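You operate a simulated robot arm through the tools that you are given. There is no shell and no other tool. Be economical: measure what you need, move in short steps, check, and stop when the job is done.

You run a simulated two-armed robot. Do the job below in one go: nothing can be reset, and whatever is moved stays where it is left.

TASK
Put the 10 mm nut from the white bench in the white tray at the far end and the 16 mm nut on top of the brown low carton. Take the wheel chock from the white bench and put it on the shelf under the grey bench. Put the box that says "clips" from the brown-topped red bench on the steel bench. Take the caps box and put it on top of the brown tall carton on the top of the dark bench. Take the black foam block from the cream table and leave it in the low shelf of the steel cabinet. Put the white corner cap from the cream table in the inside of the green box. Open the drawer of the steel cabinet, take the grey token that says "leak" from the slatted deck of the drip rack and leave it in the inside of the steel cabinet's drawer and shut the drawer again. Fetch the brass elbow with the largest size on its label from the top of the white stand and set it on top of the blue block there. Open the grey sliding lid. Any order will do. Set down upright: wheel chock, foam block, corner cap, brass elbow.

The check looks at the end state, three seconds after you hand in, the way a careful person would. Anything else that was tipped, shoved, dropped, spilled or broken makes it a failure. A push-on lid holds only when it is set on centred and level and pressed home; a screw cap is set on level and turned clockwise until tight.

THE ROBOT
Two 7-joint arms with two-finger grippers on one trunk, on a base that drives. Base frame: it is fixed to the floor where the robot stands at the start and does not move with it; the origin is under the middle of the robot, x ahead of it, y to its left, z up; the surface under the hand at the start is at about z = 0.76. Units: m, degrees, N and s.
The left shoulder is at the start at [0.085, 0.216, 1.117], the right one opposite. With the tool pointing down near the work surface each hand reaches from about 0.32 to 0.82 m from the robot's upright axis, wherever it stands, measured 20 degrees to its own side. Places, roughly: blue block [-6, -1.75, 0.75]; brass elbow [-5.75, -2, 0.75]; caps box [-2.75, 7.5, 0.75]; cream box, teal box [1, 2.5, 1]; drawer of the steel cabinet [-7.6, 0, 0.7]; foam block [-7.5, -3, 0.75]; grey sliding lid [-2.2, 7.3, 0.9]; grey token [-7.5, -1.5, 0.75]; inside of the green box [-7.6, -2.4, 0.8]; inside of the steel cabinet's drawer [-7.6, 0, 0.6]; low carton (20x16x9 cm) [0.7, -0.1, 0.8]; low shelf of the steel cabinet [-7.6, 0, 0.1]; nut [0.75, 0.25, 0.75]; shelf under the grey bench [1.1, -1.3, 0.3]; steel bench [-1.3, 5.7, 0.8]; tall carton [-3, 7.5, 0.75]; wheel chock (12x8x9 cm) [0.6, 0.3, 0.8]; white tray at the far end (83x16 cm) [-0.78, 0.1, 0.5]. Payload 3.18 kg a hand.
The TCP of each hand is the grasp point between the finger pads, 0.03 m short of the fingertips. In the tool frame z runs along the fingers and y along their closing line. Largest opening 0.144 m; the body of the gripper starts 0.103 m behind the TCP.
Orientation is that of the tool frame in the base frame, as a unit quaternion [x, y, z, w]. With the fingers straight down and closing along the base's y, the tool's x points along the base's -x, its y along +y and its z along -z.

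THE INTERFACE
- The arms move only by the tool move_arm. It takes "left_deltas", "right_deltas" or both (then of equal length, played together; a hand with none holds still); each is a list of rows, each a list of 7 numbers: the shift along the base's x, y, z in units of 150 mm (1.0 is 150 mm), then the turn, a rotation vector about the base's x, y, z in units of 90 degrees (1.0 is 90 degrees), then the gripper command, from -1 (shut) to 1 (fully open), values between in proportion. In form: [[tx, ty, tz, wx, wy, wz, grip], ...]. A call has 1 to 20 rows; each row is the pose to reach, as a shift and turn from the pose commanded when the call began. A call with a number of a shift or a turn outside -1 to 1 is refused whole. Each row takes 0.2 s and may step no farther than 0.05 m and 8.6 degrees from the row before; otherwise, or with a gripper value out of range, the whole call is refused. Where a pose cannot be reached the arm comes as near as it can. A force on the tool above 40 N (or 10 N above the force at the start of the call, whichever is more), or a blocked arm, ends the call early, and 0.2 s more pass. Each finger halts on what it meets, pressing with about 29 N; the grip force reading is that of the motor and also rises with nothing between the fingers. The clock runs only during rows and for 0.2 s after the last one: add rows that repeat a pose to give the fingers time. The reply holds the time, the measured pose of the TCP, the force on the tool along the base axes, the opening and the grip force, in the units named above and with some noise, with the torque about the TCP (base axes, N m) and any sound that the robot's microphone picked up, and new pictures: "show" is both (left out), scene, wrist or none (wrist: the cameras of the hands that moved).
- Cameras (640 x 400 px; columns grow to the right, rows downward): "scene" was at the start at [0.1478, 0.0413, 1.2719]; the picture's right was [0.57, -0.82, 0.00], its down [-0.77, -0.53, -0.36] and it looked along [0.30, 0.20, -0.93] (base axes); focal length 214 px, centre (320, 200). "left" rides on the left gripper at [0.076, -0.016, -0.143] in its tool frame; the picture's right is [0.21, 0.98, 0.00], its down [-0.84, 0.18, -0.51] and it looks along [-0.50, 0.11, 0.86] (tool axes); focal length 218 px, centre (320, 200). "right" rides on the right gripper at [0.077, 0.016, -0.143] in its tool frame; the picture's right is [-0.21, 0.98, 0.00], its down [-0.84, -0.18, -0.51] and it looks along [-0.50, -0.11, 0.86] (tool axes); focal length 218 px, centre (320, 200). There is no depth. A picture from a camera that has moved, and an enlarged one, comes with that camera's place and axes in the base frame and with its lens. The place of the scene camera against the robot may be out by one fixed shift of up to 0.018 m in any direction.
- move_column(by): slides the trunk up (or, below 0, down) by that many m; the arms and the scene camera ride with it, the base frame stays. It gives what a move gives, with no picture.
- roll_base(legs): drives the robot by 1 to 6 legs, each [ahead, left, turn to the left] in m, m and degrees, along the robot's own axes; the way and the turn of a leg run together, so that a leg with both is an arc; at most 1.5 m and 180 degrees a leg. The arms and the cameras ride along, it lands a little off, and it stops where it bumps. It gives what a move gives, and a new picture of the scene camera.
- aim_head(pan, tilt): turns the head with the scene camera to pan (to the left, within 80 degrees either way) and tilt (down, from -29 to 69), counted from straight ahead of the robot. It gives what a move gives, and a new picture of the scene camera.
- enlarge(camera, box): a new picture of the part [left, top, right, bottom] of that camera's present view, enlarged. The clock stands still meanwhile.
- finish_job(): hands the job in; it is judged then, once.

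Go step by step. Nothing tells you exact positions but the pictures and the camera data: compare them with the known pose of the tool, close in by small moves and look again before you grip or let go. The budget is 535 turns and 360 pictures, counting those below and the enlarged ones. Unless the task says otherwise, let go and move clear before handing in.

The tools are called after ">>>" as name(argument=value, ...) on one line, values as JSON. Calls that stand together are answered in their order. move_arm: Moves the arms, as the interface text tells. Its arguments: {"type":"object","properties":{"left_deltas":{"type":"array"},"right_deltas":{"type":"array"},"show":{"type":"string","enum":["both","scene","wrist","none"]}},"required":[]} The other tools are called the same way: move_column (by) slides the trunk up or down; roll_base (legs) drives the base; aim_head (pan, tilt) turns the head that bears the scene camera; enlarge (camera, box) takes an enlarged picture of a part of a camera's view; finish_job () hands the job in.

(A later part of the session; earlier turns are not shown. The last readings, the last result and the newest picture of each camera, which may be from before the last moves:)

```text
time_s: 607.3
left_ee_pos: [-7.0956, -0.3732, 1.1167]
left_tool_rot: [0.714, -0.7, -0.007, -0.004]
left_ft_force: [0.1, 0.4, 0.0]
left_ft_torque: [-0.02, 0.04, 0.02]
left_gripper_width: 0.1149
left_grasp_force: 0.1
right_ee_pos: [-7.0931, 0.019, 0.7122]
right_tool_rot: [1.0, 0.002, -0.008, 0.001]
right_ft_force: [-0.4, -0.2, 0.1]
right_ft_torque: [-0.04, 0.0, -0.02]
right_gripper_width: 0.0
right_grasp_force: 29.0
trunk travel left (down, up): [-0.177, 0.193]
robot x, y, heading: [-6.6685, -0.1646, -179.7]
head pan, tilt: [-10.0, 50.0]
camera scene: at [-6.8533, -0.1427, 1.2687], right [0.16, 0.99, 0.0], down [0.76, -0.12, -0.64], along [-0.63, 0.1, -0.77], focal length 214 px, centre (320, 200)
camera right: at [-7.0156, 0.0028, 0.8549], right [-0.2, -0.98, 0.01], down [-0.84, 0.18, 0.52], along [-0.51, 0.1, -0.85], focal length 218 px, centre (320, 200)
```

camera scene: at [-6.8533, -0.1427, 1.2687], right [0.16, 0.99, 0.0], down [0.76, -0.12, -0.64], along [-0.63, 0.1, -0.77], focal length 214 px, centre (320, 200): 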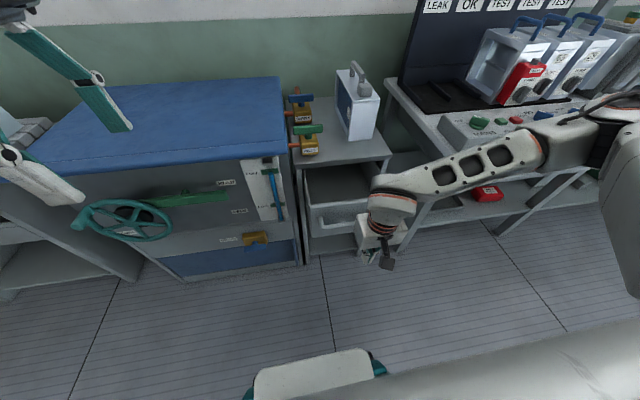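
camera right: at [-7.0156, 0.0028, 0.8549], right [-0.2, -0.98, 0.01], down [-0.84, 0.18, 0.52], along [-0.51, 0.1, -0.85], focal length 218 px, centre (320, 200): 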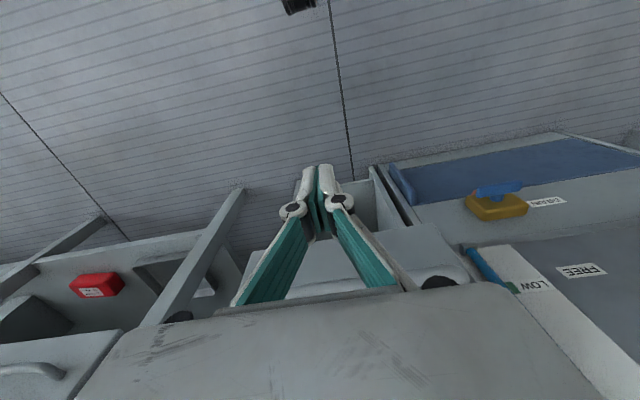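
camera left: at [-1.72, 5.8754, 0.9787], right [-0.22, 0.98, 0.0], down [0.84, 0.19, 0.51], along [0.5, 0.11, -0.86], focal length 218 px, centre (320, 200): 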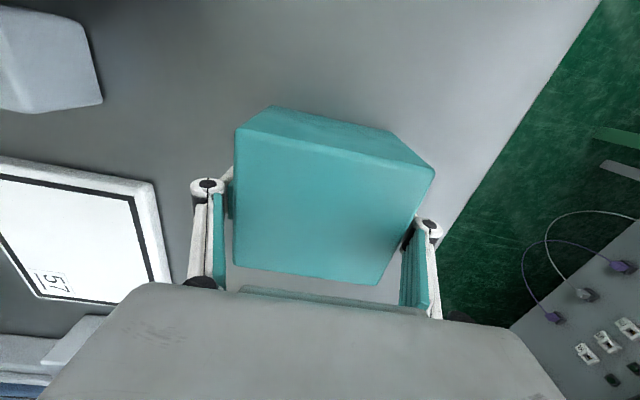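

Push the drawer in.

>>> move_arm(right_deltas=[[-0.2, 0, 0, 0, 0, 0, -1], [-0.4, 0, 0, 0, 0, 0, -1], [-0.55, 0, 0, 0, 0, 0, -1], [-0.7, 0, 0, 0, 0, 0, -1], [-0.85, 0, 0, 0, 0, 0, -1], [-1, 0, 0, 0, 0, 0, -1]], show="none")

>>> move_arm(right_deltas=[[-0.15, 0, 0, 0, 0, 0, -1], [-0.3, 0, 0, 0, 0, 0, -1], [-0.45, 0, 0, 0, 0, 0, -1], [-0.6, 0, 0, 0, 0, 0, -1], [-0.7, 0, 0, 0, 0, 0, -1], [-0.78, 0, 0, 0, 0, 0, -1]], show="scene")

```text
time_s: 608.7
left_ee_pos: [-7.096, -0.3741, 1.1151]
left_tool_rot: [0.713, -0.701, -0.006, -0.004]
left_ft_force: [0.2, -0.3, 0.0]
left_ft_torque: [0.0, -0.02, -0.01]
left_gripper_width: 0.1152
left_grasp_force: 0.0
right_ee_pos: [-7.2435, 0.0196, 0.7136]
right_tool_rot: [1.0, 0.002, -0.007, 0.001]
right_ft_force: [0.0, 0.3, -1.2]
right_ft_torque: [0.0, 0.0, -0.03]
right_gripper_width: 0.0
right_grasp_force: 30.0
trunk travel left (down, up): [-0.177, 0.193]
robot x, y, heading: [-6.6715, -0.1633, -179.2]
head pan, tilt: [-10.0, 50.0]
```

```text
time_s: 610.0
left_ee_pos: [-7.0969, -0.3738, 1.1154]
left_tool_rot: [0.713, -0.701, -0.006, -0.004]
left_ft_force: [-0.4, 0.0, 0.8]
left_ft_torque: [-0.01, -0.05, 0.0]
left_gripper_width: 0.1153
left_grasp_force: 0.0
right_ee_pos: [-7.3403, 0.018, 0.7097]
right_tool_rot: [1.0, 0.0, 0.007, 0.002]
right_ft_force: [9.6, -2.0, 1.1]
right_ft_torque: [0.18, 0.94, -0.04]
right_gripper_width: 0.0059
right_grasp_force: 30.1
trunk travel left (down, up): [-0.177, 0.193]
robot x, y, heading: [-6.6654, -0.1599, -179.1]
head pan, tilt: [-10.0, 50.0]
stopped in row 6 (right hand): the force on the tool passed its limit at 47 N (the readings are from after the stop); the commanded pose is now the measured one
camera scene: at [-6.8532, -0.1424, 1.2685], right [0.16, 0.99, 0.0], down [0.76, -0.13, -0.64], along [-0.63, 0.11, -0.77], focal length 214 px, centre (320, 200)
```

scene: 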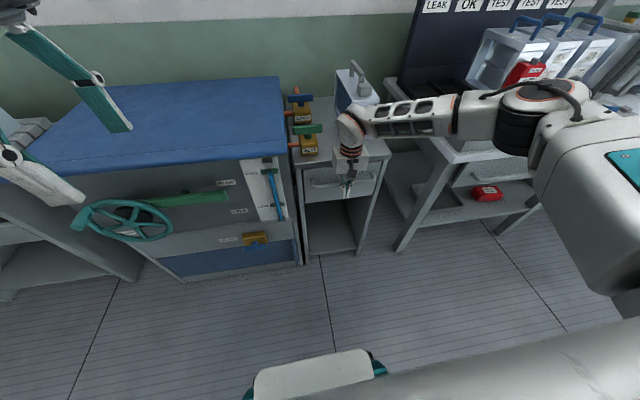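

>>> move_arm(right_deltas=[[0.25, 0, 0, 0, 0, 0, -1], [0.5, 0, 0.1, 0, 0, 0, -1], [0.8, 0, 0.2, 0, 0, 0, -1], [1, 0, 0.4, 0, 0, 0, -1], [1, 0, 0.7, 0, 0, 0, -0.5], [1, 0, 1, 0, 0, 0, 0]], show="none")

>>> enlarge(camera="scene", box=[270, 120, 430, 270])

```text
time_s: 611.4
left_ee_pos: [-7.0944, -0.3733, 1.1177]
left_tool_rot: [0.713, -0.701, -0.007, -0.004]
left_ft_force: [0.3, -0.5, 0.8]
left_ft_torque: [0.02, 0.02, -0.02]
left_gripper_width: 0.1154
left_grasp_force: 0.1
right_ee_pos: [-7.1905, 0.0179, 0.8609]
right_tool_rot: [1.0, 0.0, 0.003, 0.001]
right_ft_force: [0.6, 0.0, 0.1]
right_ft_torque: [0.02, 0.04, 0.0]
right_gripper_width: 0.0726
right_grasp_force: 0.0
trunk travel left (down, up): [-0.177, 0.193]
robot x, y, heading: [-6.6665, -0.1606, -179.4]
head pan, tilt: [-10.0, 50.0]
```

```text
2.67 times, centred on (350, 195) of scene
camera zoom: at [-6.8524, -0.1426, 1.2689], right [0.16, 0.99, 0.0], down [0.76, -0.13, -0.64], along [-0.63, 0.11, -0.77], focal length 572 px, centre (240, 213)
```

zoom: 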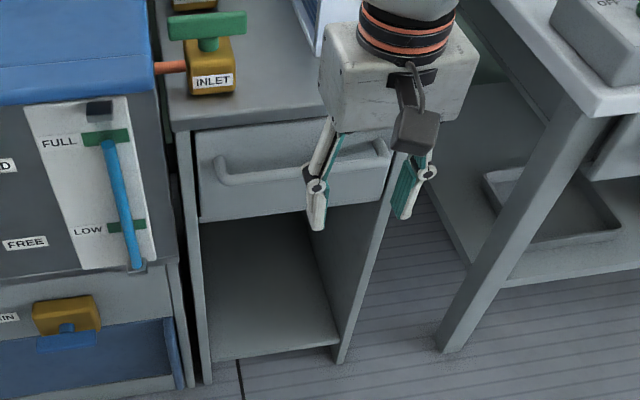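

The drawer is shut. Now to the cream table; strafe south and look.

>>> roll_base(legs=[[0.02, 1.1, 0], [0, 0.95, 0]])

>>> aim_head(pan=15, tilt=35)

```text
time_s: 629.8
left_ee_pos: [-7.1307, -2.4361, 1.1165]
left_tool_rot: [0.708, -0.706, -0.006, -0.005]
left_ft_force: [-0.1, 0.1, -0.3]
left_ft_torque: [0.0, -0.02, 0.0]
left_gripper_width: 0.1152
left_grasp_force: 0.0
right_ee_pos: [-7.2196, -2.0433, 0.8605]
right_tool_rot: [1.0, -0.008, 0.004, 0.001]
right_ft_force: [-0.6, 0.9, -0.1]
right_ft_torque: [0.01, 0.02, 0.01]
right_gripper_width: 0.0719
right_grasp_force: 0.1
trunk travel left (down, up): [-0.177, 0.193]
robot x, y, heading: [-6.6961, -2.2347, 179.9]
head pan, tilt: [-10.0, 50.0]
camera scene: at [-6.8827, -2.2086, 1.2686], right [0.18, 0.98, 0.0], down [0.75, -0.14, -0.64], along [-0.63, 0.11, -0.77], focal length 214 px, centre (320, 200)
```

scene: 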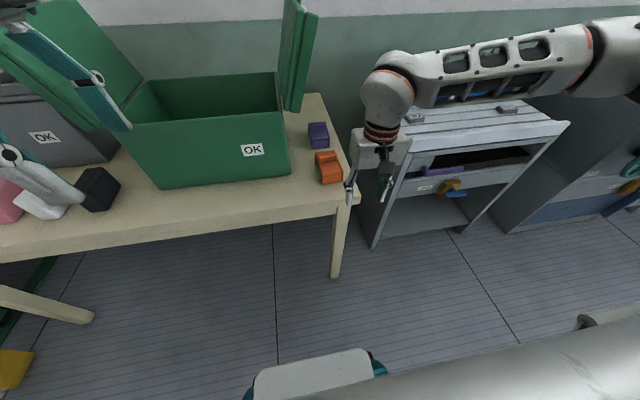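

```text
time_s: 630.6
left_ee_pos: [-7.1296, -2.4362, 1.1172]
left_tool_rot: [0.708, -0.706, -0.006, -0.004]
left_ft_force: [0.0, 0.2, 0.2]
left_ft_torque: [0.02, -0.02, 0.01]
left_gripper_width: 0.115
left_grasp_force: 0.1
right_ee_pos: [-7.2183, -2.0422, 0.8603]
right_tool_rot: [1.0, -0.008, 0.004, 0.001]
right_ft_force: [-0.5, 0.1, -0.2]
right_ft_torque: [-0.01, -0.03, 0.0]
right_gripper_width: 0.0722
right_grasp_force: 0.0
trunk travel left (down, up): [-0.177, 0.193]
robot x, y, heading: [-6.6985, -2.2308, 179.9]
head pan, tilt: [15.0, 35.0]
camera scene: at [-6.8921, -2.2446, 1.2903], right [-0.25, 0.97, 0.0], down [0.56, 0.15, -0.82], along [-0.79, -0.21, -0.57], focal length 214 px, centre (320, 200)
```

scene: 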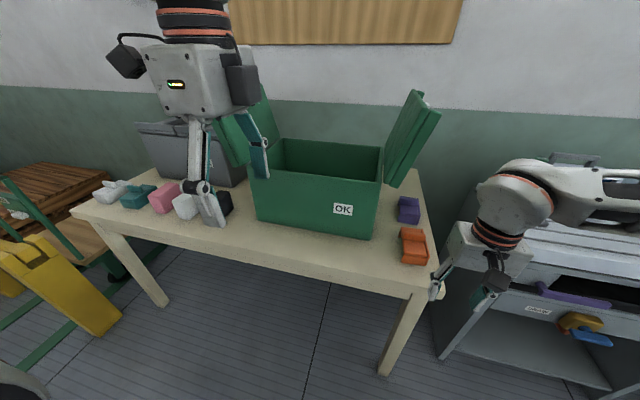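

>>> enlarge(camera="scene", box=[60, 150, 260, 275])

>>> enlarge(camera="left", box=[0, 0, 640, 400])

```text
3.20 times, centred on (160, 212) of scene
camera zoom: at [-6.8921, -2.2446, 1.2903], right [-0.25, 0.97, 0.0], down [0.56, 0.15, -0.82], along [-0.79, -0.21, -0.57], focal length 686 px, centre (832, 160)
```

zoom: 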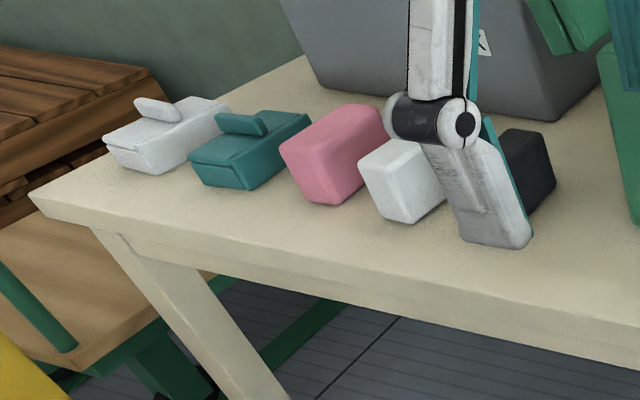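

```text
1.00 times, centred on (320, 200) of left (not enlarged: the box is as wide or as high as the picture)
camera zoom: at [-7.1113, -2.515, 1.2586], right [-0.98, -0.21, 0.0], down [-0.18, 0.83, 0.52], along [-0.11, 0.51, -0.85], focal length 218 px, centre (320, 200)
```

zoom: 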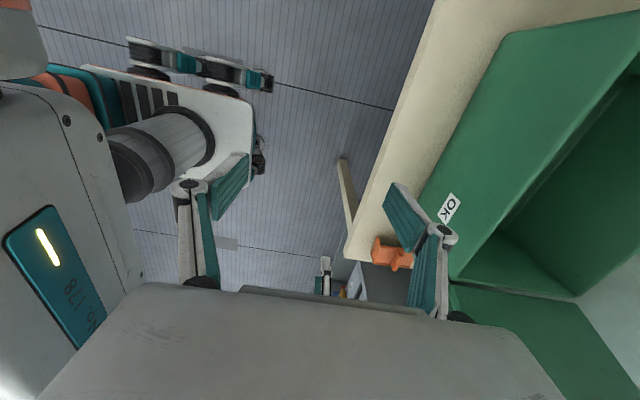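

>>> enlarge(camera="scene", box=[88, 172, 168, 222])

>>> enlarge(camera="scene", box=[385, 185, 445, 275])

```text
8.00 times, centred on (128, 197) of scene
camera zoom: at [-6.8921, -2.2446, 1.2903], right [-0.25, 0.97, 0.0], down [0.56, 0.15, -0.82], along [-0.79, -0.21, -0.57], focal length 1716 px, centre (1856, 224)
```

zoom: 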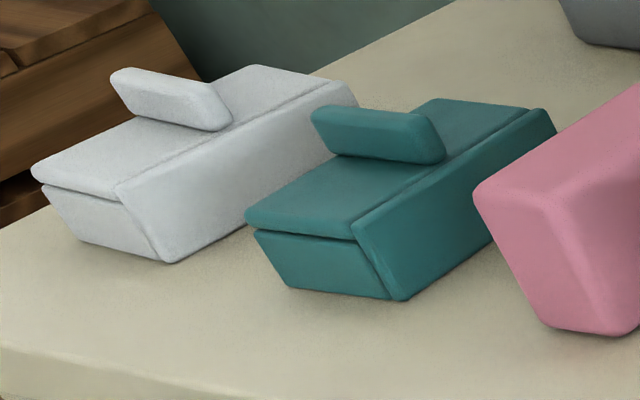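

```text
4.44 times, centred on (415, 230) of scene
camera zoom: at [-6.8921, -2.2446, 1.2903], right [-0.25, 0.97, 0.0], down [0.56, 0.15, -0.82], along [-0.79, -0.21, -0.57], focal length 953 px, centre (-102, 67)
```

zoom: 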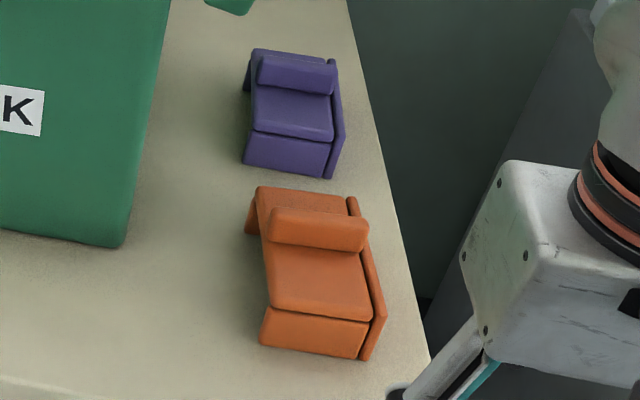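

White corner cap is the leftmost; the black foam block is at about (-7.45, -2.78). I'll raise the right hand, shift, and view the blocks without the left hand in the way.

>>> move_arm(left_deltas=[[0.1, -0.2, 0, 0, 0, 0, 0.6], [0.2, -0.4, 0, 0, 0, 0, 0.6], [0.3, -0.6, 0, 0, 0, 0, 0.6], [0.4, -0.8, 0, 0, 0, 0, 0.6], [0.5, -0.9, 0, 0, 0, 0, 0.6]], right_deltas=[[0, 0, 0.25, 0, 0, 0, 0.3], [0, 0, 0.5, 0, 0, 0, 0.3], [0.1, 0, 0.75, 0, 0, 0, 0.3], [0.2, 0, 1, 0, 0, 0, 0.3], [0.3, 0, 1, 0, 0, 0, 0.3]], show="none")

>>> roll_base(legs=[[0, 0.43, 0]])

>>> aim_head(pan=5, tilt=42)

```text
time_s: 631.8
left_ee_pos: [-7.0525, -2.5718, 1.1168]
left_tool_rot: [0.708, -0.706, -0.006, -0.004]
left_ft_force: [-0.8, -0.2, 0.4]
left_ft_torque: [0.0, 0.01, 0.01]
left_gripper_width: 0.115
left_grasp_force: 0.0
right_ee_pos: [-7.1731, -2.0418, 1.0109]
right_tool_rot: [1.0, -0.007, 0.004, 0.0]
right_ft_force: [0.7, 0.8, 0.4]
right_ft_torque: [0.01, -0.01, -0.02]
right_gripper_width: 0.0935
right_grasp_force: 0.1
trunk travel left (down, up): [-0.177, 0.193]
robot x, y, heading: [-6.699, -2.2333, 179.9]
head pan, tilt: [15.0, 35.0]
```

```text
time_s: 636.1
left_ee_pos: [-7.0551, -2.9888, 1.1181]
left_tool_rot: [0.708, -0.706, -0.006, -0.005]
left_ft_force: [-0.5, -0.8, -0.7]
left_ft_torque: [0.03, -0.02, -0.01]
left_gripper_width: 0.115
left_grasp_force: 0.1
right_ee_pos: [-7.1751, -2.461, 1.0107]
right_tool_rot: [1.0, -0.008, 0.004, 0.001]
right_ft_force: [-0.1, 0.3, 0.1]
right_ft_torque: [0.01, -0.02, -0.01]
right_gripper_width: 0.0936
right_grasp_force: 0.1
trunk travel left (down, up): [-0.177, 0.193]
robot x, y, heading: [-6.6982, -2.6497, 179.4]
head pan, tilt: [15.0, 35.0]
camera scene: at [-6.8941, -2.6631, 1.2903], right [-0.25, 0.97, 0.0], down [0.55, 0.15, -0.82], along [-0.79, -0.21, -0.57], focal length 214 px, centre (320, 200)
```

scene: 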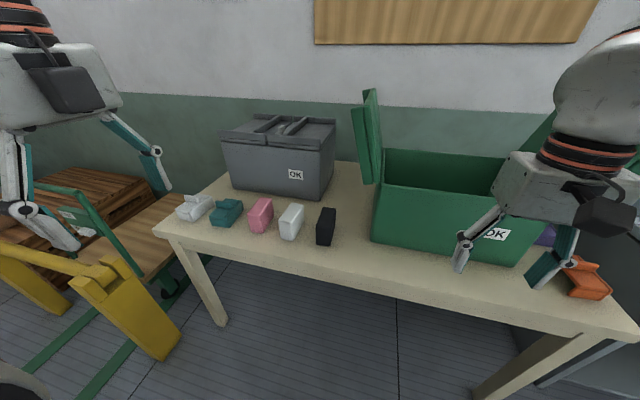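

```text
time_s: 636.8
left_ee_pos: [-7.0546, -2.9901, 1.1164]
left_tool_rot: [0.708, -0.706, -0.006, -0.006]
left_ft_force: [0.5, 0.8, 0.3]
left_ft_torque: [0.0, 0.0, 0.01]
left_gripper_width: 0.1153
left_grasp_force: 0.1
right_ee_pos: [-7.176, -2.4603, 1.0104]
right_tool_rot: [1.0, -0.008, 0.003, 0.001]
right_ft_force: [0.3, -0.2, -0.2]
right_ft_torque: [0.03, -0.02, -0.01]
right_gripper_width: 0.0935
right_grasp_force: 0.1
trunk travel left (down, up): [-0.177, 0.193]
robot x, y, heading: [-6.6969, -2.6518, 179.7]
head pan, tilt: [5.0, 42.0]
camera scene: at [-6.8922, -2.6475, 1.2799], right [-0.08, 1.0, 0.0], down [0.67, 0.06, -0.74], along [-0.74, -0.06, -0.67], focal length 214 px, centre (320, 200)
```

scene: 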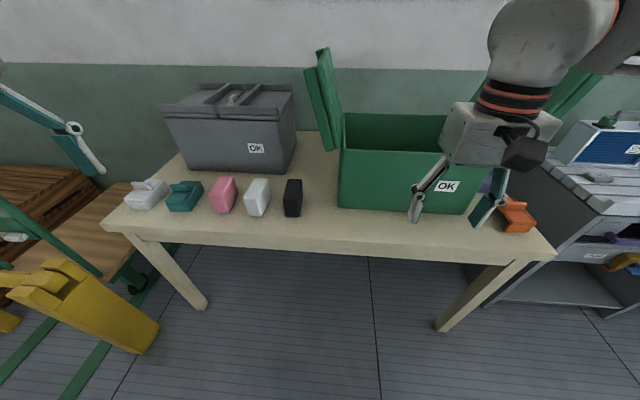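

Now shape up the right hand: move in front of the black block and tilt 45° forward.

>>> move_arm(right_deltas=[[0.15, -0.25, 0, 0, 0, 0, 0.3], [0.3, -0.5, 0, 0, 0.08, 0, 0.3], [0.3, -0.75, 0, 0, 0.16, 0, 0.3], [0.3, -1, 0, 0, 0.24, 0, 0.3], [0.3, -1, 0, 0, 0.32, 0, 0.3], [0.3, -1, 0, 0, 0.4, 0, 0.3], [0.3, -1, 0, 0, 0.45, 0, 0.3]], show="none")

>>> move_arm(right_deltas=[[-0.1, -0.25, 0, 0, 0, 0, 0.3], [-0.2, -0.5, 0, 0, 0, 0, 0.3], [-0.3, -0.75, -0.1, 0, 0, 0, 0.3], [-0.4, -1, -0.2, 0, 0, 0, 0.3], [-0.4, -1, -0.4, 0, 0, 0, 0.3]], show="both")

```text
time_s: 638.4
left_ee_pos: [-7.0556, -2.9897, 1.1177]
left_tool_rot: [0.708, -0.706, -0.006, -0.003]
left_ft_force: [0.3, 0.0, 0.1]
left_ft_torque: [0.01, -0.01, -0.01]
left_gripper_width: 0.1152
left_grasp_force: 0.0
right_ee_pos: [-7.13, -2.6103, 1.0106]
right_tool_rot: [0.939, -0.007, -0.344, 0.005]
right_ft_force: [-0.3, 0.3, 0.0]
right_ft_torque: [0.01, 0.01, 0.02]
right_gripper_width: 0.0938
right_grasp_force: 0.1
trunk travel left (down, up): [-0.177, 0.193]
robot x, y, heading: [-6.6981, -2.6502, 179.9]
head pan, tilt: [5.0, 42.0]
```

```text
time_s: 639.8
left_ee_pos: [-7.0558, -2.9889, 1.1185]
left_tool_rot: [0.707, -0.707, -0.006, -0.004]
left_ft_force: [0.1, 0.4, 0.4]
left_ft_torque: [-0.02, 0.01, 0.02]
left_gripper_width: 0.1152
left_grasp_force: 0.1
right_ee_pos: [-7.1929, -2.7714, 0.9904]
right_tool_rot: [0.938, -0.027, -0.342, 0.049]
right_ft_force: [0.2, -0.3, -0.6]
right_ft_torque: [0.0, -0.02, 0.0]
right_gripper_width: 0.0938
right_grasp_force: 0.0
trunk travel left (down, up): [-0.177, 0.193]
robot x, y, heading: [-6.698, -2.6512, 179.9]
head pan, tilt: [5.0, 42.0]
stopped in row 5 (right hand): the arm was blocked; the commanded pose is now the measured one
camera scene: at [-6.8923, -2.6469, 1.2798], right [-0.08, 1.0, 0.0], down [0.67, 0.05, -0.74], along [-0.74, -0.06, -0.67], focal length 214 px, centre (320, 200)
camera right: at [-7.0429, -2.7824, 1.0525], right [-0.17, -0.95, 0.24], down [-0.31, 0.29, 0.9], along [-0.93, 0.08, -0.35], focal length 218 px, centre (320, 200)
```

scene: 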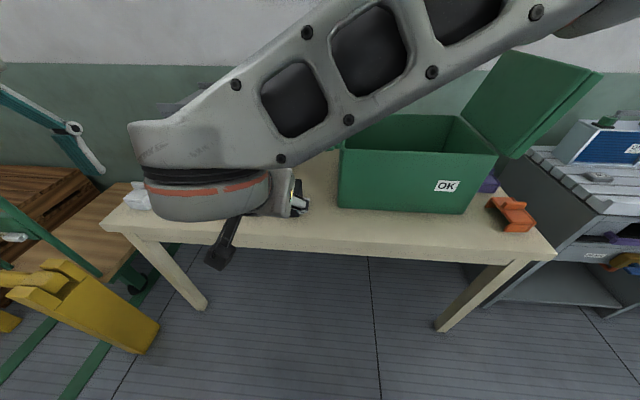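
right: 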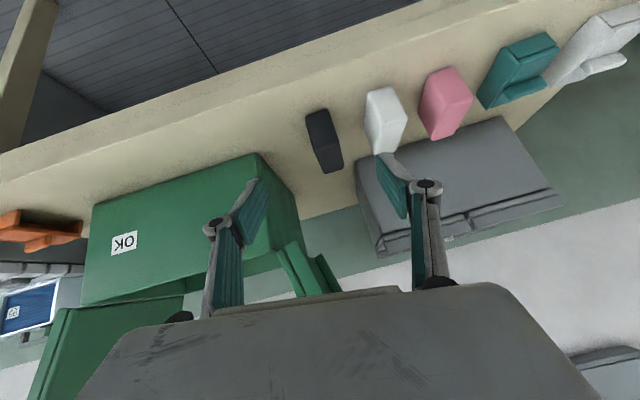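

The right arm is crossing in front of the head. Uncross it, and shift the base 0.3 m further south instead.

>>> move_arm(right_deltas=[[0.05, 0.25, 0.05, 0, 0, 0, 0.3], [0.1, 0.5, 0.1, 0, 0, 0, 0.3], [0.1, 0.8, 0.1, 0, 0, 0, 0.3], [0.1, 1, 0.1, 0, 0, 0, 0.3]], show="none")

>>> roll_base(legs=[[0, 0.28, 0]])

>>> enlarge(camera="right", box=[0, 0, 640, 400])

```text
time_s: 640.8
left_ee_pos: [-7.0556, -2.989, 1.1171]
left_tool_rot: [0.708, -0.706, -0.005, -0.004]
left_ft_force: [1.4, 0.3, 0.4]
left_ft_torque: [0.0, 0.01, 0.02]
left_gripper_width: 0.1152
left_grasp_force: 0.2
right_ee_pos: [-7.1749, -2.619, 1.0008]
right_tool_rot: [0.938, -0.023, -0.344, 0.045]
right_ft_force: [0.3, 0.7, -0.2]
right_ft_torque: [-0.02, -0.03, -0.01]
right_gripper_width: 0.0936
right_grasp_force: 0.0
trunk travel left (down, up): [-0.177, 0.193]
robot x, y, heading: [-6.7002, -2.6539, 179.9]
head pan, tilt: [5.0, 42.0]
```

```text
time_s: 643.8
left_ee_pos: [-7.0582, -3.2632, 1.1163]
left_tool_rot: [-0.706, 0.709, 0.005, 0.005]
left_ft_force: [0.0, -0.4, 0.8]
left_ft_torque: [-0.01, 0.01, 0.01]
left_gripper_width: 0.1153
left_grasp_force: 0.1
right_ee_pos: [-7.178, -2.8951, 1.0]
right_tool_rot: [0.938, -0.026, -0.344, 0.044]
right_ft_force: [0.4, 0.1, 1.1]
right_ft_torque: [0.01, -0.05, -0.01]
right_gripper_width: 0.0935
right_grasp_force: 0.1
trunk travel left (down, up): [-0.177, 0.193]
robot x, y, heading: [-6.7037, -2.9281, 179.5]
head pan, tilt: [5.0, 42.0]
camera scene: at [-6.8944, -2.9234, 1.2798], right [-0.08, 1.0, 0.0], down [0.67, 0.05, -0.74], along [-0.74, -0.06, -0.67], focal length 214 px, centre (320, 200)
```

scene: 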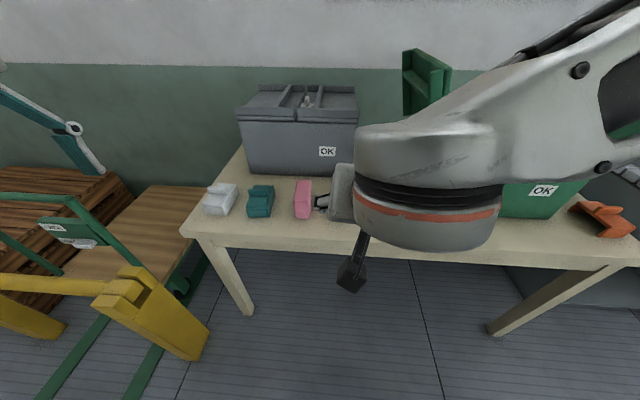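

```text
1.00 times, centred on (320, 200) of right (not enlarged: the box is as wide or as high as the picture)
camera zoom: at [-7.0276, -2.9085, 1.0617], right [-0.17, -0.96, 0.23], down [-0.31, 0.28, 0.91], along [-0.93, 0.09, -0.35], focal length 218 px, centre (320, 200)
```

zoom: 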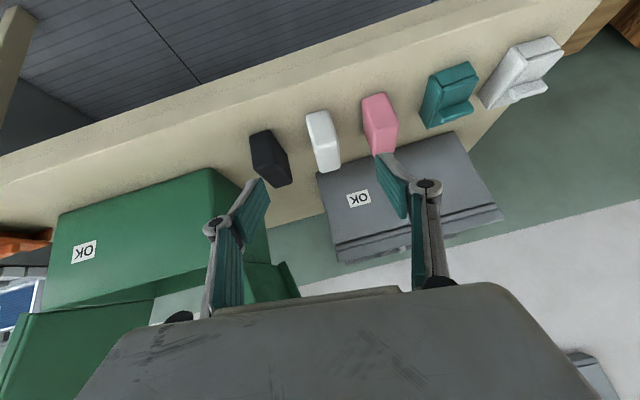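

Triangulated: block centre (-7.418, -2.788, 0.79). Straighten the tool and go to the pre-grasp point along the tool axis.

>>> move_arm(right_deltas=[[-0.15, 0.15, -0.1, 0.03, 0, 0.005, 0.25], [-0.35, 0.3, -0.2, 0.064, 0.002, 0.012, 0.25], [-0.55, 0.45, -0.3, 0.064, 0.002, 0.012, 0.25], [-0.75, 0.6, -0.45, 0.064, 0.002, 0.012, 0.25], [-0.95, 0.71, -0.6, 0.064, 0.002, 0.012, 0.25]], show="wrist")

```text
time_s: 645.0
left_ee_pos: [-7.0599, -3.2633, 1.1169]
left_tool_rot: [-0.705, 0.709, 0.005, 0.004]
left_ft_force: [-0.4, -0.4, 0.5]
left_ft_torque: [-0.07, -0.01, 0.02]
left_gripper_width: 0.1151
left_grasp_force: 0.0
right_ee_pos: [-7.3208, -2.7881, 0.9096]
right_tool_rot: [0.939, 0.002, -0.344, 0.001]
right_ft_force: [0.3, 0.5, 0.6]
right_ft_torque: [0.01, 0.0, 0.0]
right_gripper_width: 0.0901
right_grasp_force: 0.0
trunk travel left (down, up): [-0.177, 0.193]
robot x, y, heading: [-6.7033, -2.925, 179.3]
head pan, tilt: [5.0, 42.0]
camera right: at [-7.1703, -2.8049, 0.9705], right [-0.16, -0.98, 0.14], down [-0.32, 0.18, 0.93], along [-0.94, 0.1, -0.34], focal length 218 px, centre (320, 200)
```

right: 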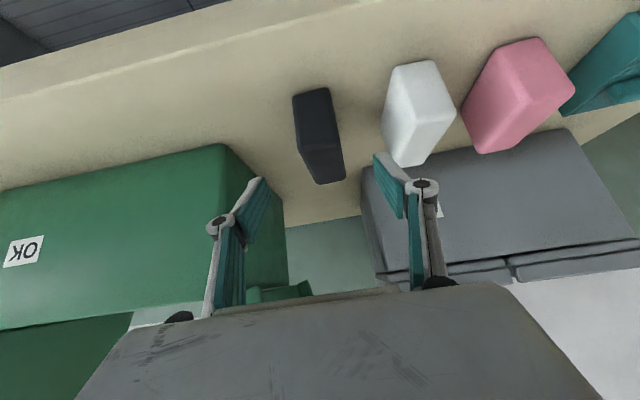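

>>> move_arm(right_deltas=[[-0.16, 0, -0.2, 0, 0, 0, 0.25], [-0.32, 0, -0.4, 0, 0, 0, 0.25], [-0.48, 0, -0.58, 0, 0, 0, 0.25], [-0.62, 0, -0.75, 0, 0, 0, 0.25]], show="wrist")

```text
time_s: 646.0
left_ee_pos: [-7.0602, -3.2647, 1.1179]
left_tool_rot: [-0.706, 0.708, 0.005, 0.004]
left_ft_force: [-0.4, -0.9, 0.2]
left_ft_torque: [0.0, -0.05, -0.01]
left_gripper_width: 0.1155
left_grasp_force: 0.0
right_ee_pos: [-7.4145, -2.7869, 0.7967]
right_tool_rot: [0.939, 0.0, -0.345, 0.001]
right_ft_force: [0.2, 0.6, -0.6]
right_ft_torque: [-0.01, 0.01, 0.02]
right_gripper_width: 0.0899
right_grasp_force: 0.0
trunk travel left (down, up): [-0.177, 0.193]
robot x, y, heading: [-6.6979, -2.9318, 179.3]
head pan, tilt: [5.0, 42.0]
camera right: at [-7.2651, -2.8034, 0.8564], right [-0.16, -0.98, 0.14], down [-0.32, 0.18, 0.93], along [-0.94, 0.1, -0.34], focal length 218 px, centre (320, 200)
```

right: 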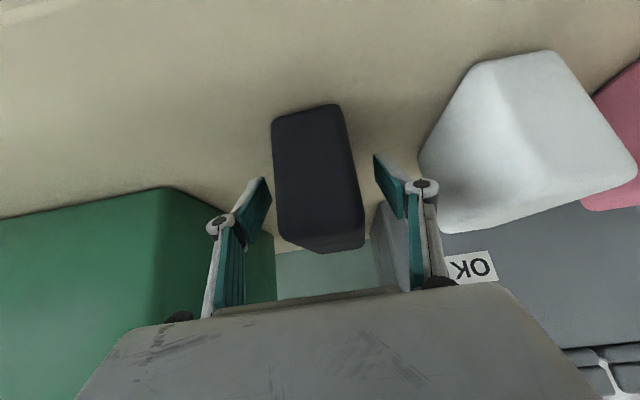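

>>> move_arm(right_deltas=[[-0.02, 0, 0, 0, 0, 0, 0.0], [-0.02, 0, 0, 0, 0, 0, -0.2], [-0.02, 0, 0, 0, 0, 0, -0.4], [-0.02, 0, 0, 0, 0, 0, -0.4], [-0.02, 0, 0, 0, 0, 0, -0.4]], show="none")

>>> move_arm(right_deltas=[[0, 0, 0.15, 0, 0, 0, -0.4], [0, 0, 0.35, 0, 0, 0, -0.4], [0.1, 0, 0.6, 0, 0, 0, -0.4], [0.35, 0, 0.8, 0, 0, 0, -0.4], [0.65, 0, 0.9, 0, 0, 0, -0.4]], show="wrist")

```text
time_s: 647.2
left_ee_pos: [-7.0607, -3.2649, 1.1163]
left_tool_rot: [-0.706, 0.708, 0.005, 0.004]
left_ft_force: [0.2, 0.3, -0.4]
left_ft_torque: [0.0, 0.02, -0.02]
left_gripper_width: 0.1151
left_grasp_force: 0.0
right_ee_pos: [-7.4174, -2.7886, 0.7973]
right_tool_rot: [0.938, 0.0, -0.345, 0.001]
right_ft_force: [0.6, 0.0, -1.3]
right_ft_torque: [0.03, 0.01, 0.0]
right_gripper_width: 0.0489
right_grasp_force: 29.2
trunk travel left (down, up): [-0.177, 0.193]
robot x, y, heading: [-6.6986, -2.9324, 179.5]
head pan, tilt: [5.0, 42.0]
```

```text
time_s: 648.4
left_ee_pos: [-7.0583, -3.2632, 1.1173]
left_tool_rot: [-0.706, 0.708, 0.007, 0.003]
left_ft_force: [0.2, -0.2, -0.4]
left_ft_torque: [-0.02, 0.03, -0.04]
left_gripper_width: 0.1154
left_grasp_force: 0.1
right_ee_pos: [-7.3194, -2.7882, 0.9318]
right_tool_rot: [0.939, 0.001, -0.344, 0.001]
right_ft_force: [0.5, -0.6, -0.5]
right_ft_torque: [-0.02, 0.02, 0.0]
right_gripper_width: 0.0487
right_grasp_force: 28.7
trunk travel left (down, up): [-0.177, 0.193]
robot x, y, heading: [-6.6981, -2.9267, 179.6]
head pan, tilt: [5.0, 42.0]
camera right: at [-7.1684, -2.8042, 0.9919], right [-0.16, -0.98, 0.14], down [-0.31, 0.18, 0.93], along [-0.94, 0.1, -0.33], focal length 218 px, centre (320, 200)
```

right: 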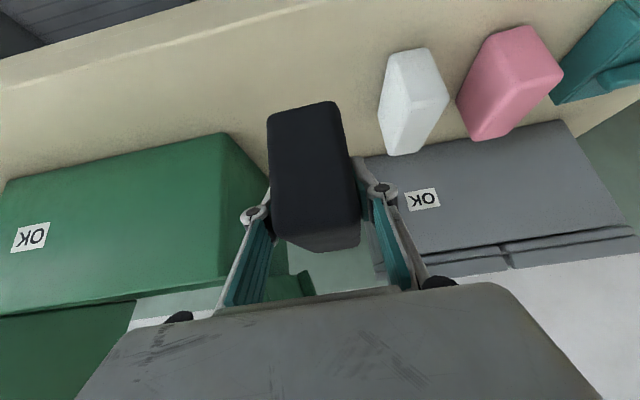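

Foam block held upright. While here, the left hand can take the white corner cap just ahead of it; move above and look.

>>> move_arm(left_deltas=[[-0.25, -0.02, -0.1, 0, 0, 0, 0.6], [-0.5, -0.05, -0.2, 0, 0, 0, 0.6], [-0.75, -0.1, -0.3, 0, 0, 0, 0.6], [-1, -0.15, -0.4, 0, 0, 0, 0.6]], show="none")

>>> move_arm(left_deltas=[[-0.25, 0, -0.1, 0, 0, 0, 0.6], [-0.5, 0, -0.2, 0, 0, 0, 0.6], [-0.75, 0, -0.3, 0, 0, 0, 0.6], [-1, 0, -0.5, 0, 0, 0, 0.6]], show="wrist")

```text
time_s: 649.4
left_ee_pos: [-7.2103, -3.2859, 1.0547]
left_tool_rot: [-0.706, 0.708, 0.004, 0.005]
left_ft_force: [0.3, -0.2, 0.7]
left_ft_torque: [-0.01, -0.07, -0.03]
left_gripper_width: 0.1152
left_grasp_force: 0.1
right_ee_pos: [-7.3214, -2.7895, 0.9303]
right_tool_rot: [0.939, 0.001, -0.344, 0.001]
right_ft_force: [0.0, -0.8, -0.3]
right_ft_torque: [0.0, 0.01, -0.01]
right_gripper_width: 0.0488
right_grasp_force: 29.2
trunk travel left (down, up): [-0.177, 0.193]
robot x, y, heading: [-6.7006, -2.9271, 179.5]
head pan, tilt: [5.0, 42.0]
```

```text
time_s: 650.4
left_ee_pos: [-7.3597, -3.2868, 0.9779]
left_tool_rot: [-0.706, 0.708, 0.005, 0.004]
left_ft_force: [-0.6, -0.2, -0.4]
left_ft_torque: [-0.01, -0.04, -0.03]
left_gripper_width: 0.1154
left_grasp_force: 0.1
right_ee_pos: [-7.3217, -2.7898, 0.9301]
right_tool_rot: [0.939, 0.001, -0.344, 0.002]
right_ft_force: [0.2, -0.2, -0.5]
right_ft_torque: [0.01, -0.05, -0.02]
right_gripper_width: 0.0484
right_grasp_force: 28.7
trunk travel left (down, up): [-0.177, 0.193]
robot x, y, heading: [-6.7008, -2.9296, 179.4]
head pan, tilt: [5.0, 42.0]
camera left: at [-7.3433, -3.3663, 1.1208], right [-0.98, -0.21, 0.0], down [-0.18, 0.84, 0.52], along [-0.1, 0.51, -0.85], focal length 218 px, centre (320, 200)
```

left: 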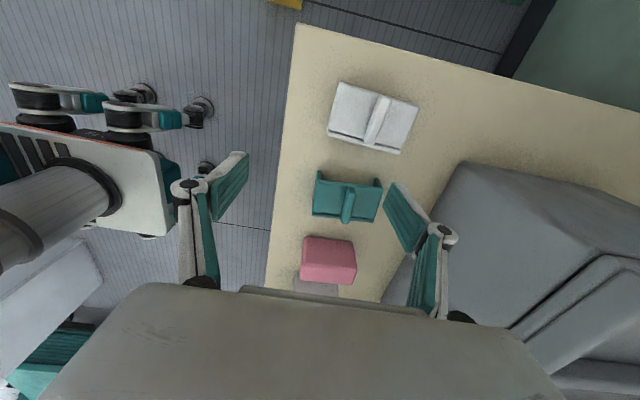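

The cap's ridge runs along y at about (-7.434, -3.317); the left fingers close along x, so I'll grip the ridge.

>>> move_arm(left_deltas=[[-0.2, -0.08, -0.1, 0, 0, 0, 0.2], [-0.4, -0.16, -0.2, 0, 0, 0, -0.2], [-0.49, -0.2, -0.4, 0, 0, 0, -0.3], [-0.49, -0.2, -0.6, 0, 0, 0, -0.3]], show="wrist")

```text
time_s: 651.4
left_ee_pos: [-7.431, -3.3167, 0.8907]
left_tool_rot: [-0.706, 0.708, 0.007, 0.005]
left_ft_force: [0.1, 0.2, 0.3]
left_ft_torque: [-0.01, -0.05, -0.01]
left_gripper_width: 0.0504
left_grasp_force: 0.1
right_ee_pos: [-7.3198, -2.7881, 0.9304]
right_tool_rot: [0.938, 0.001, -0.345, 0.001]
right_ft_force: [0.2, -0.3, -0.4]
right_ft_torque: [0.01, 0.02, 0.01]
right_gripper_width: 0.0487
right_grasp_force: 29.0
trunk travel left (down, up): [-0.177, 0.193]
robot x, y, heading: [-6.7045, -2.9253, 179.4]
head pan, tilt: [5.0, 42.0]
camera left: at [-7.4148, -3.3965, 1.0334], right [-0.98, -0.21, 0.0], down [-0.18, 0.84, 0.52], along [-0.11, 0.51, -0.85], focal length 218 px, centre (320, 200)
```

left: 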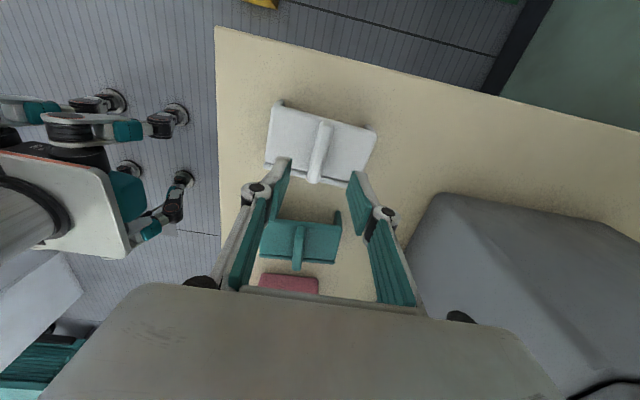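

>>> move_arm(left_deltas=[[-0.02, 0.01, -0.15, 0, 0, 0, -0.4], [-0.02, 0.01, -0.3, 0, 0, 0, -0.4], [-0.02, 0.01, -0.4, 0, 0, 0, -0.4], [-0.02, 0.01, -0.48, 0, 0, 0, -0.4], [-0.02, 0.01, -0.54, 0, 0, 0, -0.4], [-0.02, 0.01, -0.6, 0, 0, 0, -0.4]], show="wrist")

```text
time_s: 652.6
left_ee_pos: [-7.4389, -3.3151, 0.8268]
left_tool_rot: [0.708, -0.706, -0.014, 0.001]
left_ft_force: [5.4, -1.6, 31.1]
left_ft_torque: [-0.33, -0.84, -0.04]
left_gripper_width: 0.0484
left_grasp_force: 3.0
right_ee_pos: [-7.3189, -2.7877, 0.9331]
right_tool_rot: [0.938, 0.001, -0.346, 0.001]
right_ft_force: [-0.7, -0.6, -0.5]
right_ft_torque: [-0.02, -0.03, 0.02]
right_gripper_width: 0.0486
right_grasp_force: 29.4
trunk travel left (down, up): [-0.177, 0.193]
robot x, y, heading: [-6.7004, -2.9261, 179.6]
head pan, tilt: [5.0, 42.0]
stopped in row 6 (left hand): the force on the tool passed its limit at 52 N (the readings are from after the stop); the commanded pose is now the measured one
camera left: at [-7.4189, -3.3941, 0.9689], right [-0.98, -0.21, 0.02], down [-0.17, 0.83, 0.53], along [-0.13, 0.51, -0.85], focal length 218 px, centre (320, 200)
```

left: 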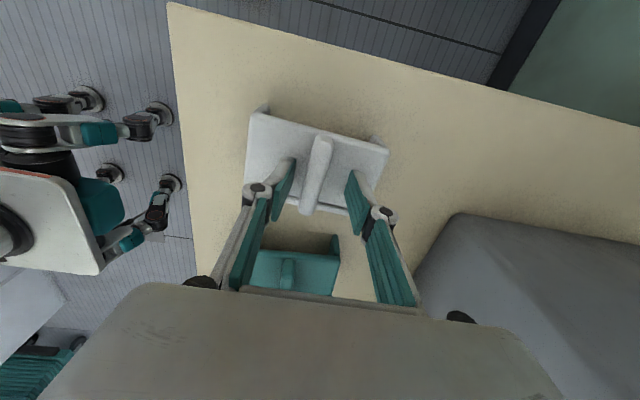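

>>> move_arm(left_deltas=[[0.01, 0, 0.03, 0, 0, 0, -0.5], [0.01, 0, 0.045, 0, 0, 0, -0.7], [0.01, 0, 0.05, 0, 0, 0, -0.9], [0.01, 0, 0.05, 0, 0, 0, -0.9]], show="wrist")

```text
time_s: 653.6
left_ee_pos: [-7.4359, -3.3151, 0.8267]
left_tool_rot: [-0.707, 0.707, 0.009, 0.001]
left_ft_force: [-3.6, -0.2, 17.0]
left_ft_torque: [-0.02, 0.06, -0.29]
left_gripper_width: 0.0136
left_grasp_force: 29.2
right_ee_pos: [-7.3193, -2.7863, 0.9324]
right_tool_rot: [0.939, 0.001, -0.345, 0.002]
right_ft_force: [0.3, 0.7, -0.4]
right_ft_torque: [-0.01, 0.03, -0.01]
right_gripper_width: 0.0488
right_grasp_force: 29.3
trunk travel left (down, up): [-0.177, 0.193]
robot x, y, heading: [-6.6973, -2.9257, 179.4]
head pan, tilt: [5.0, 42.0]
camera left: at [-7.4175, -3.394, 0.9689], right [-0.98, -0.21, 0.01], down [-0.17, 0.83, 0.52], along [-0.12, 0.51, -0.85], focal length 218 px, centre (320, 200)
```

left: 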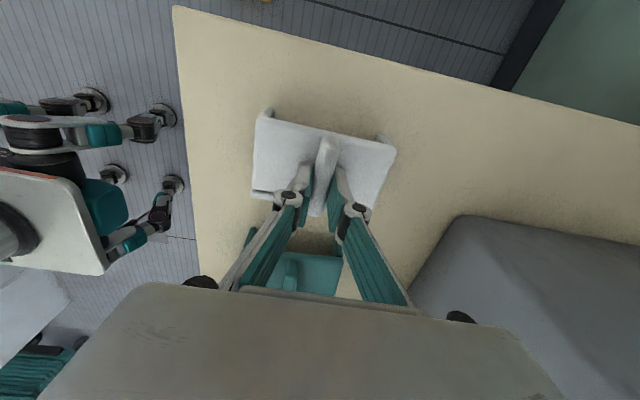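

Ridge gripped. Lift and check.

>>> move_arm(left_deltas=[[0, 0, 0.15, 0, 0, 0, -0.9], [0, 0, 0.35, 0, 0, 0, -0.9], [0.1, 0, 0.6, 0, 0, 0, -0.9], [0.2, 0, 0.9, 0, 0, 0, -0.9], [0.3, 0, 1, 0, 0, 0, -0.9]], show="wrist")

```text
time_s: 654.8
left_ee_pos: [-7.3893, -3.3142, 0.9777]
left_tool_rot: [0.707, -0.707, -0.01, -0.003]
left_ft_force: [1.6, 0.1, -0.6]
left_ft_torque: [-0.03, 0.0, -0.01]
left_gripper_width: 0.0132
left_grasp_force: 29.0
right_ee_pos: [-7.3204, -2.7877, 0.9313]
right_tool_rot: [0.939, 0.001, -0.344, 0.001]
right_ft_force: [-0.2, -0.4, -0.2]
right_ft_torque: [0.02, -0.01, 0.03]
right_gripper_width: 0.0486
right_grasp_force: 28.8
trunk travel left (down, up): [-0.177, 0.193]
robot x, y, heading: [-6.7008, -2.9295, 179.4]
head pan, tilt: [5.0, 42.0]
camera left: at [-7.3707, -3.3937, 1.1191], right [-0.98, -0.21, 0.01], down [-0.18, 0.83, 0.52], along [-0.11, 0.51, -0.85], focal length 218 px, centre (320, 200)
```

left: 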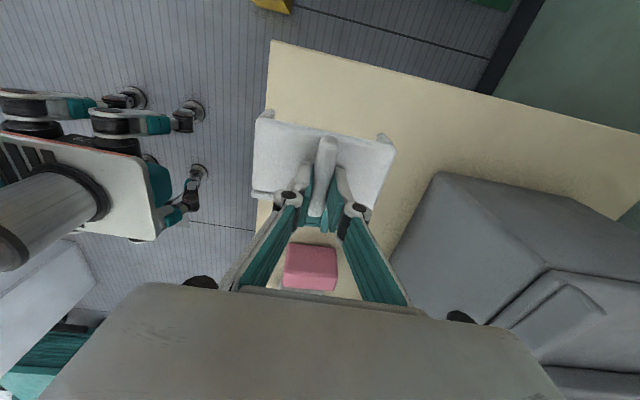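

Cap held. Retract both hands, then strafe north until the left hand is level with the green box.

>>> move_arm(left_deltas=[[0.25, 0, 0.1, 0, 0, 0, -0.9], [0.5, 0, 0.25, 0, 0, 0, -0.9], [0.75, 0, 0.4, 0, 0, 0, -0.9], [1, 0, 0.6, 0, 0, 0, -0.9], [1, 0, 0.85, 0, 0, 0, -0.9]], right_deltas=[[0.2, 0, 0.05, 0, 0, 0, -0.4], [0.4, 0, 0.1, 0, 0, 0, -0.4], [0.6, 0, 0.15, 0, 0, 0, -0.4], [0.7, 0, 0.2, 0, 0, 0, -0.4], [0.7, 0, 0.2, 0, 0, 0, -0.4]], show="none")

>>> roll_base(legs=[[0, -0.87, 0]])

>>> aim_head(pan=20, tilt=35)

```text
time_s: 656.0
left_ee_pos: [-7.241, -3.3157, 1.1029]
left_tool_rot: [0.707, -0.707, -0.009, -0.003]
left_ft_force: [-0.4, -0.1, -0.8]
left_ft_torque: [-0.02, -0.02, 0.01]
left_gripper_width: 0.0133
left_grasp_force: 28.7
right_ee_pos: [-7.2133, -2.7885, 0.9594]
right_tool_rot: [0.939, 0.002, -0.344, 0.002]
right_ft_force: [-0.2, 0.2, 0.1]
right_ft_torque: [-0.02, -0.01, 0.02]
right_gripper_width: 0.0488
right_grasp_force: 28.9
trunk travel left (down, up): [-0.177, 0.193]
robot x, y, heading: [-6.6992, -2.9264, 179.4]
head pan, tilt: [5.0, 42.0]
```

```text
time_s: 664.0
left_ee_pos: [-7.2328, -2.4456, 1.1027]
left_tool_rot: [-0.705, 0.709, 0.01, 0.002]
left_ft_force: [-0.2, 0.4, -0.2]
left_ft_torque: [-0.01, 0.02, 0.01]
left_gripper_width: 0.0133
left_grasp_force: 29.0
right_ee_pos: [-7.2025, -1.9214, 0.9601]
right_tool_rot: [0.939, -0.001, -0.344, 0.0]
right_ft_force: [0.3, -0.2, -0.6]
right_ft_torque: [0.0, 0.0, -0.03]
right_gripper_width: 0.0489
right_grasp_force: 28.9
trunk travel left (down, up): [-0.177, 0.193]
robot x, y, heading: [-6.6917, -2.0611, 179.2]
head pan, tilt: [5.0, 42.0]
camera scene: at [-6.8841, -2.0567, 1.2798], right [-0.07, 1.0, 0.0], down [0.67, 0.05, -0.74], along [-0.74, -0.05, -0.67], focal length 214 px, centre (320, 200)
```

scene: 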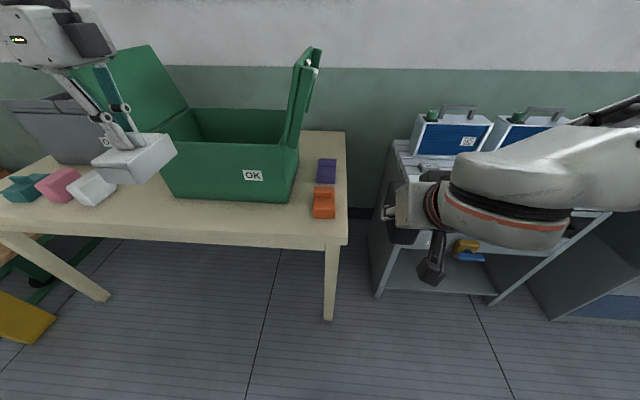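

```text
time_s: 664.8
left_ee_pos: [-7.2333, -2.4466, 1.1025]
left_tool_rot: [-0.706, 0.708, 0.01, 0.003]
left_ft_force: [0.2, 0.2, -0.2]
left_ft_torque: [0.0, -0.01, 0.02]
left_gripper_width: 0.0133
left_grasp_force: 28.9
right_ee_pos: [-7.202, -1.9206, 0.9591]
right_tool_rot: [0.939, 0.0, -0.344, 0.001]
right_ft_force: [0.7, 0.5, -0.6]
right_ft_torque: [0.01, 0.01, 0.03]
right_gripper_width: 0.0488
right_grasp_force: 29.1
trunk travel left (down, up): [-0.177, 0.193]
robot x, y, heading: [-6.6902, -2.0616, 179.4]
head pan, tilt: [20.0, 35.0]
camera scene: at [-6.8839, -2.0796, 1.2903], right [-0.33, 0.94, 0.0], down [0.54, 0.19, -0.82], along [-0.77, -0.27, -0.57], focal length 214 px, centre (320, 200)
```

scene: 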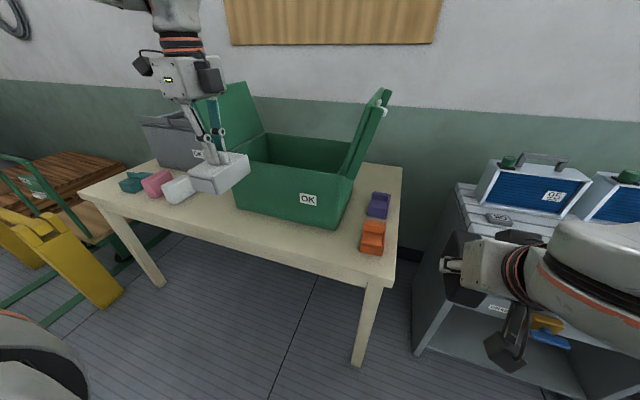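

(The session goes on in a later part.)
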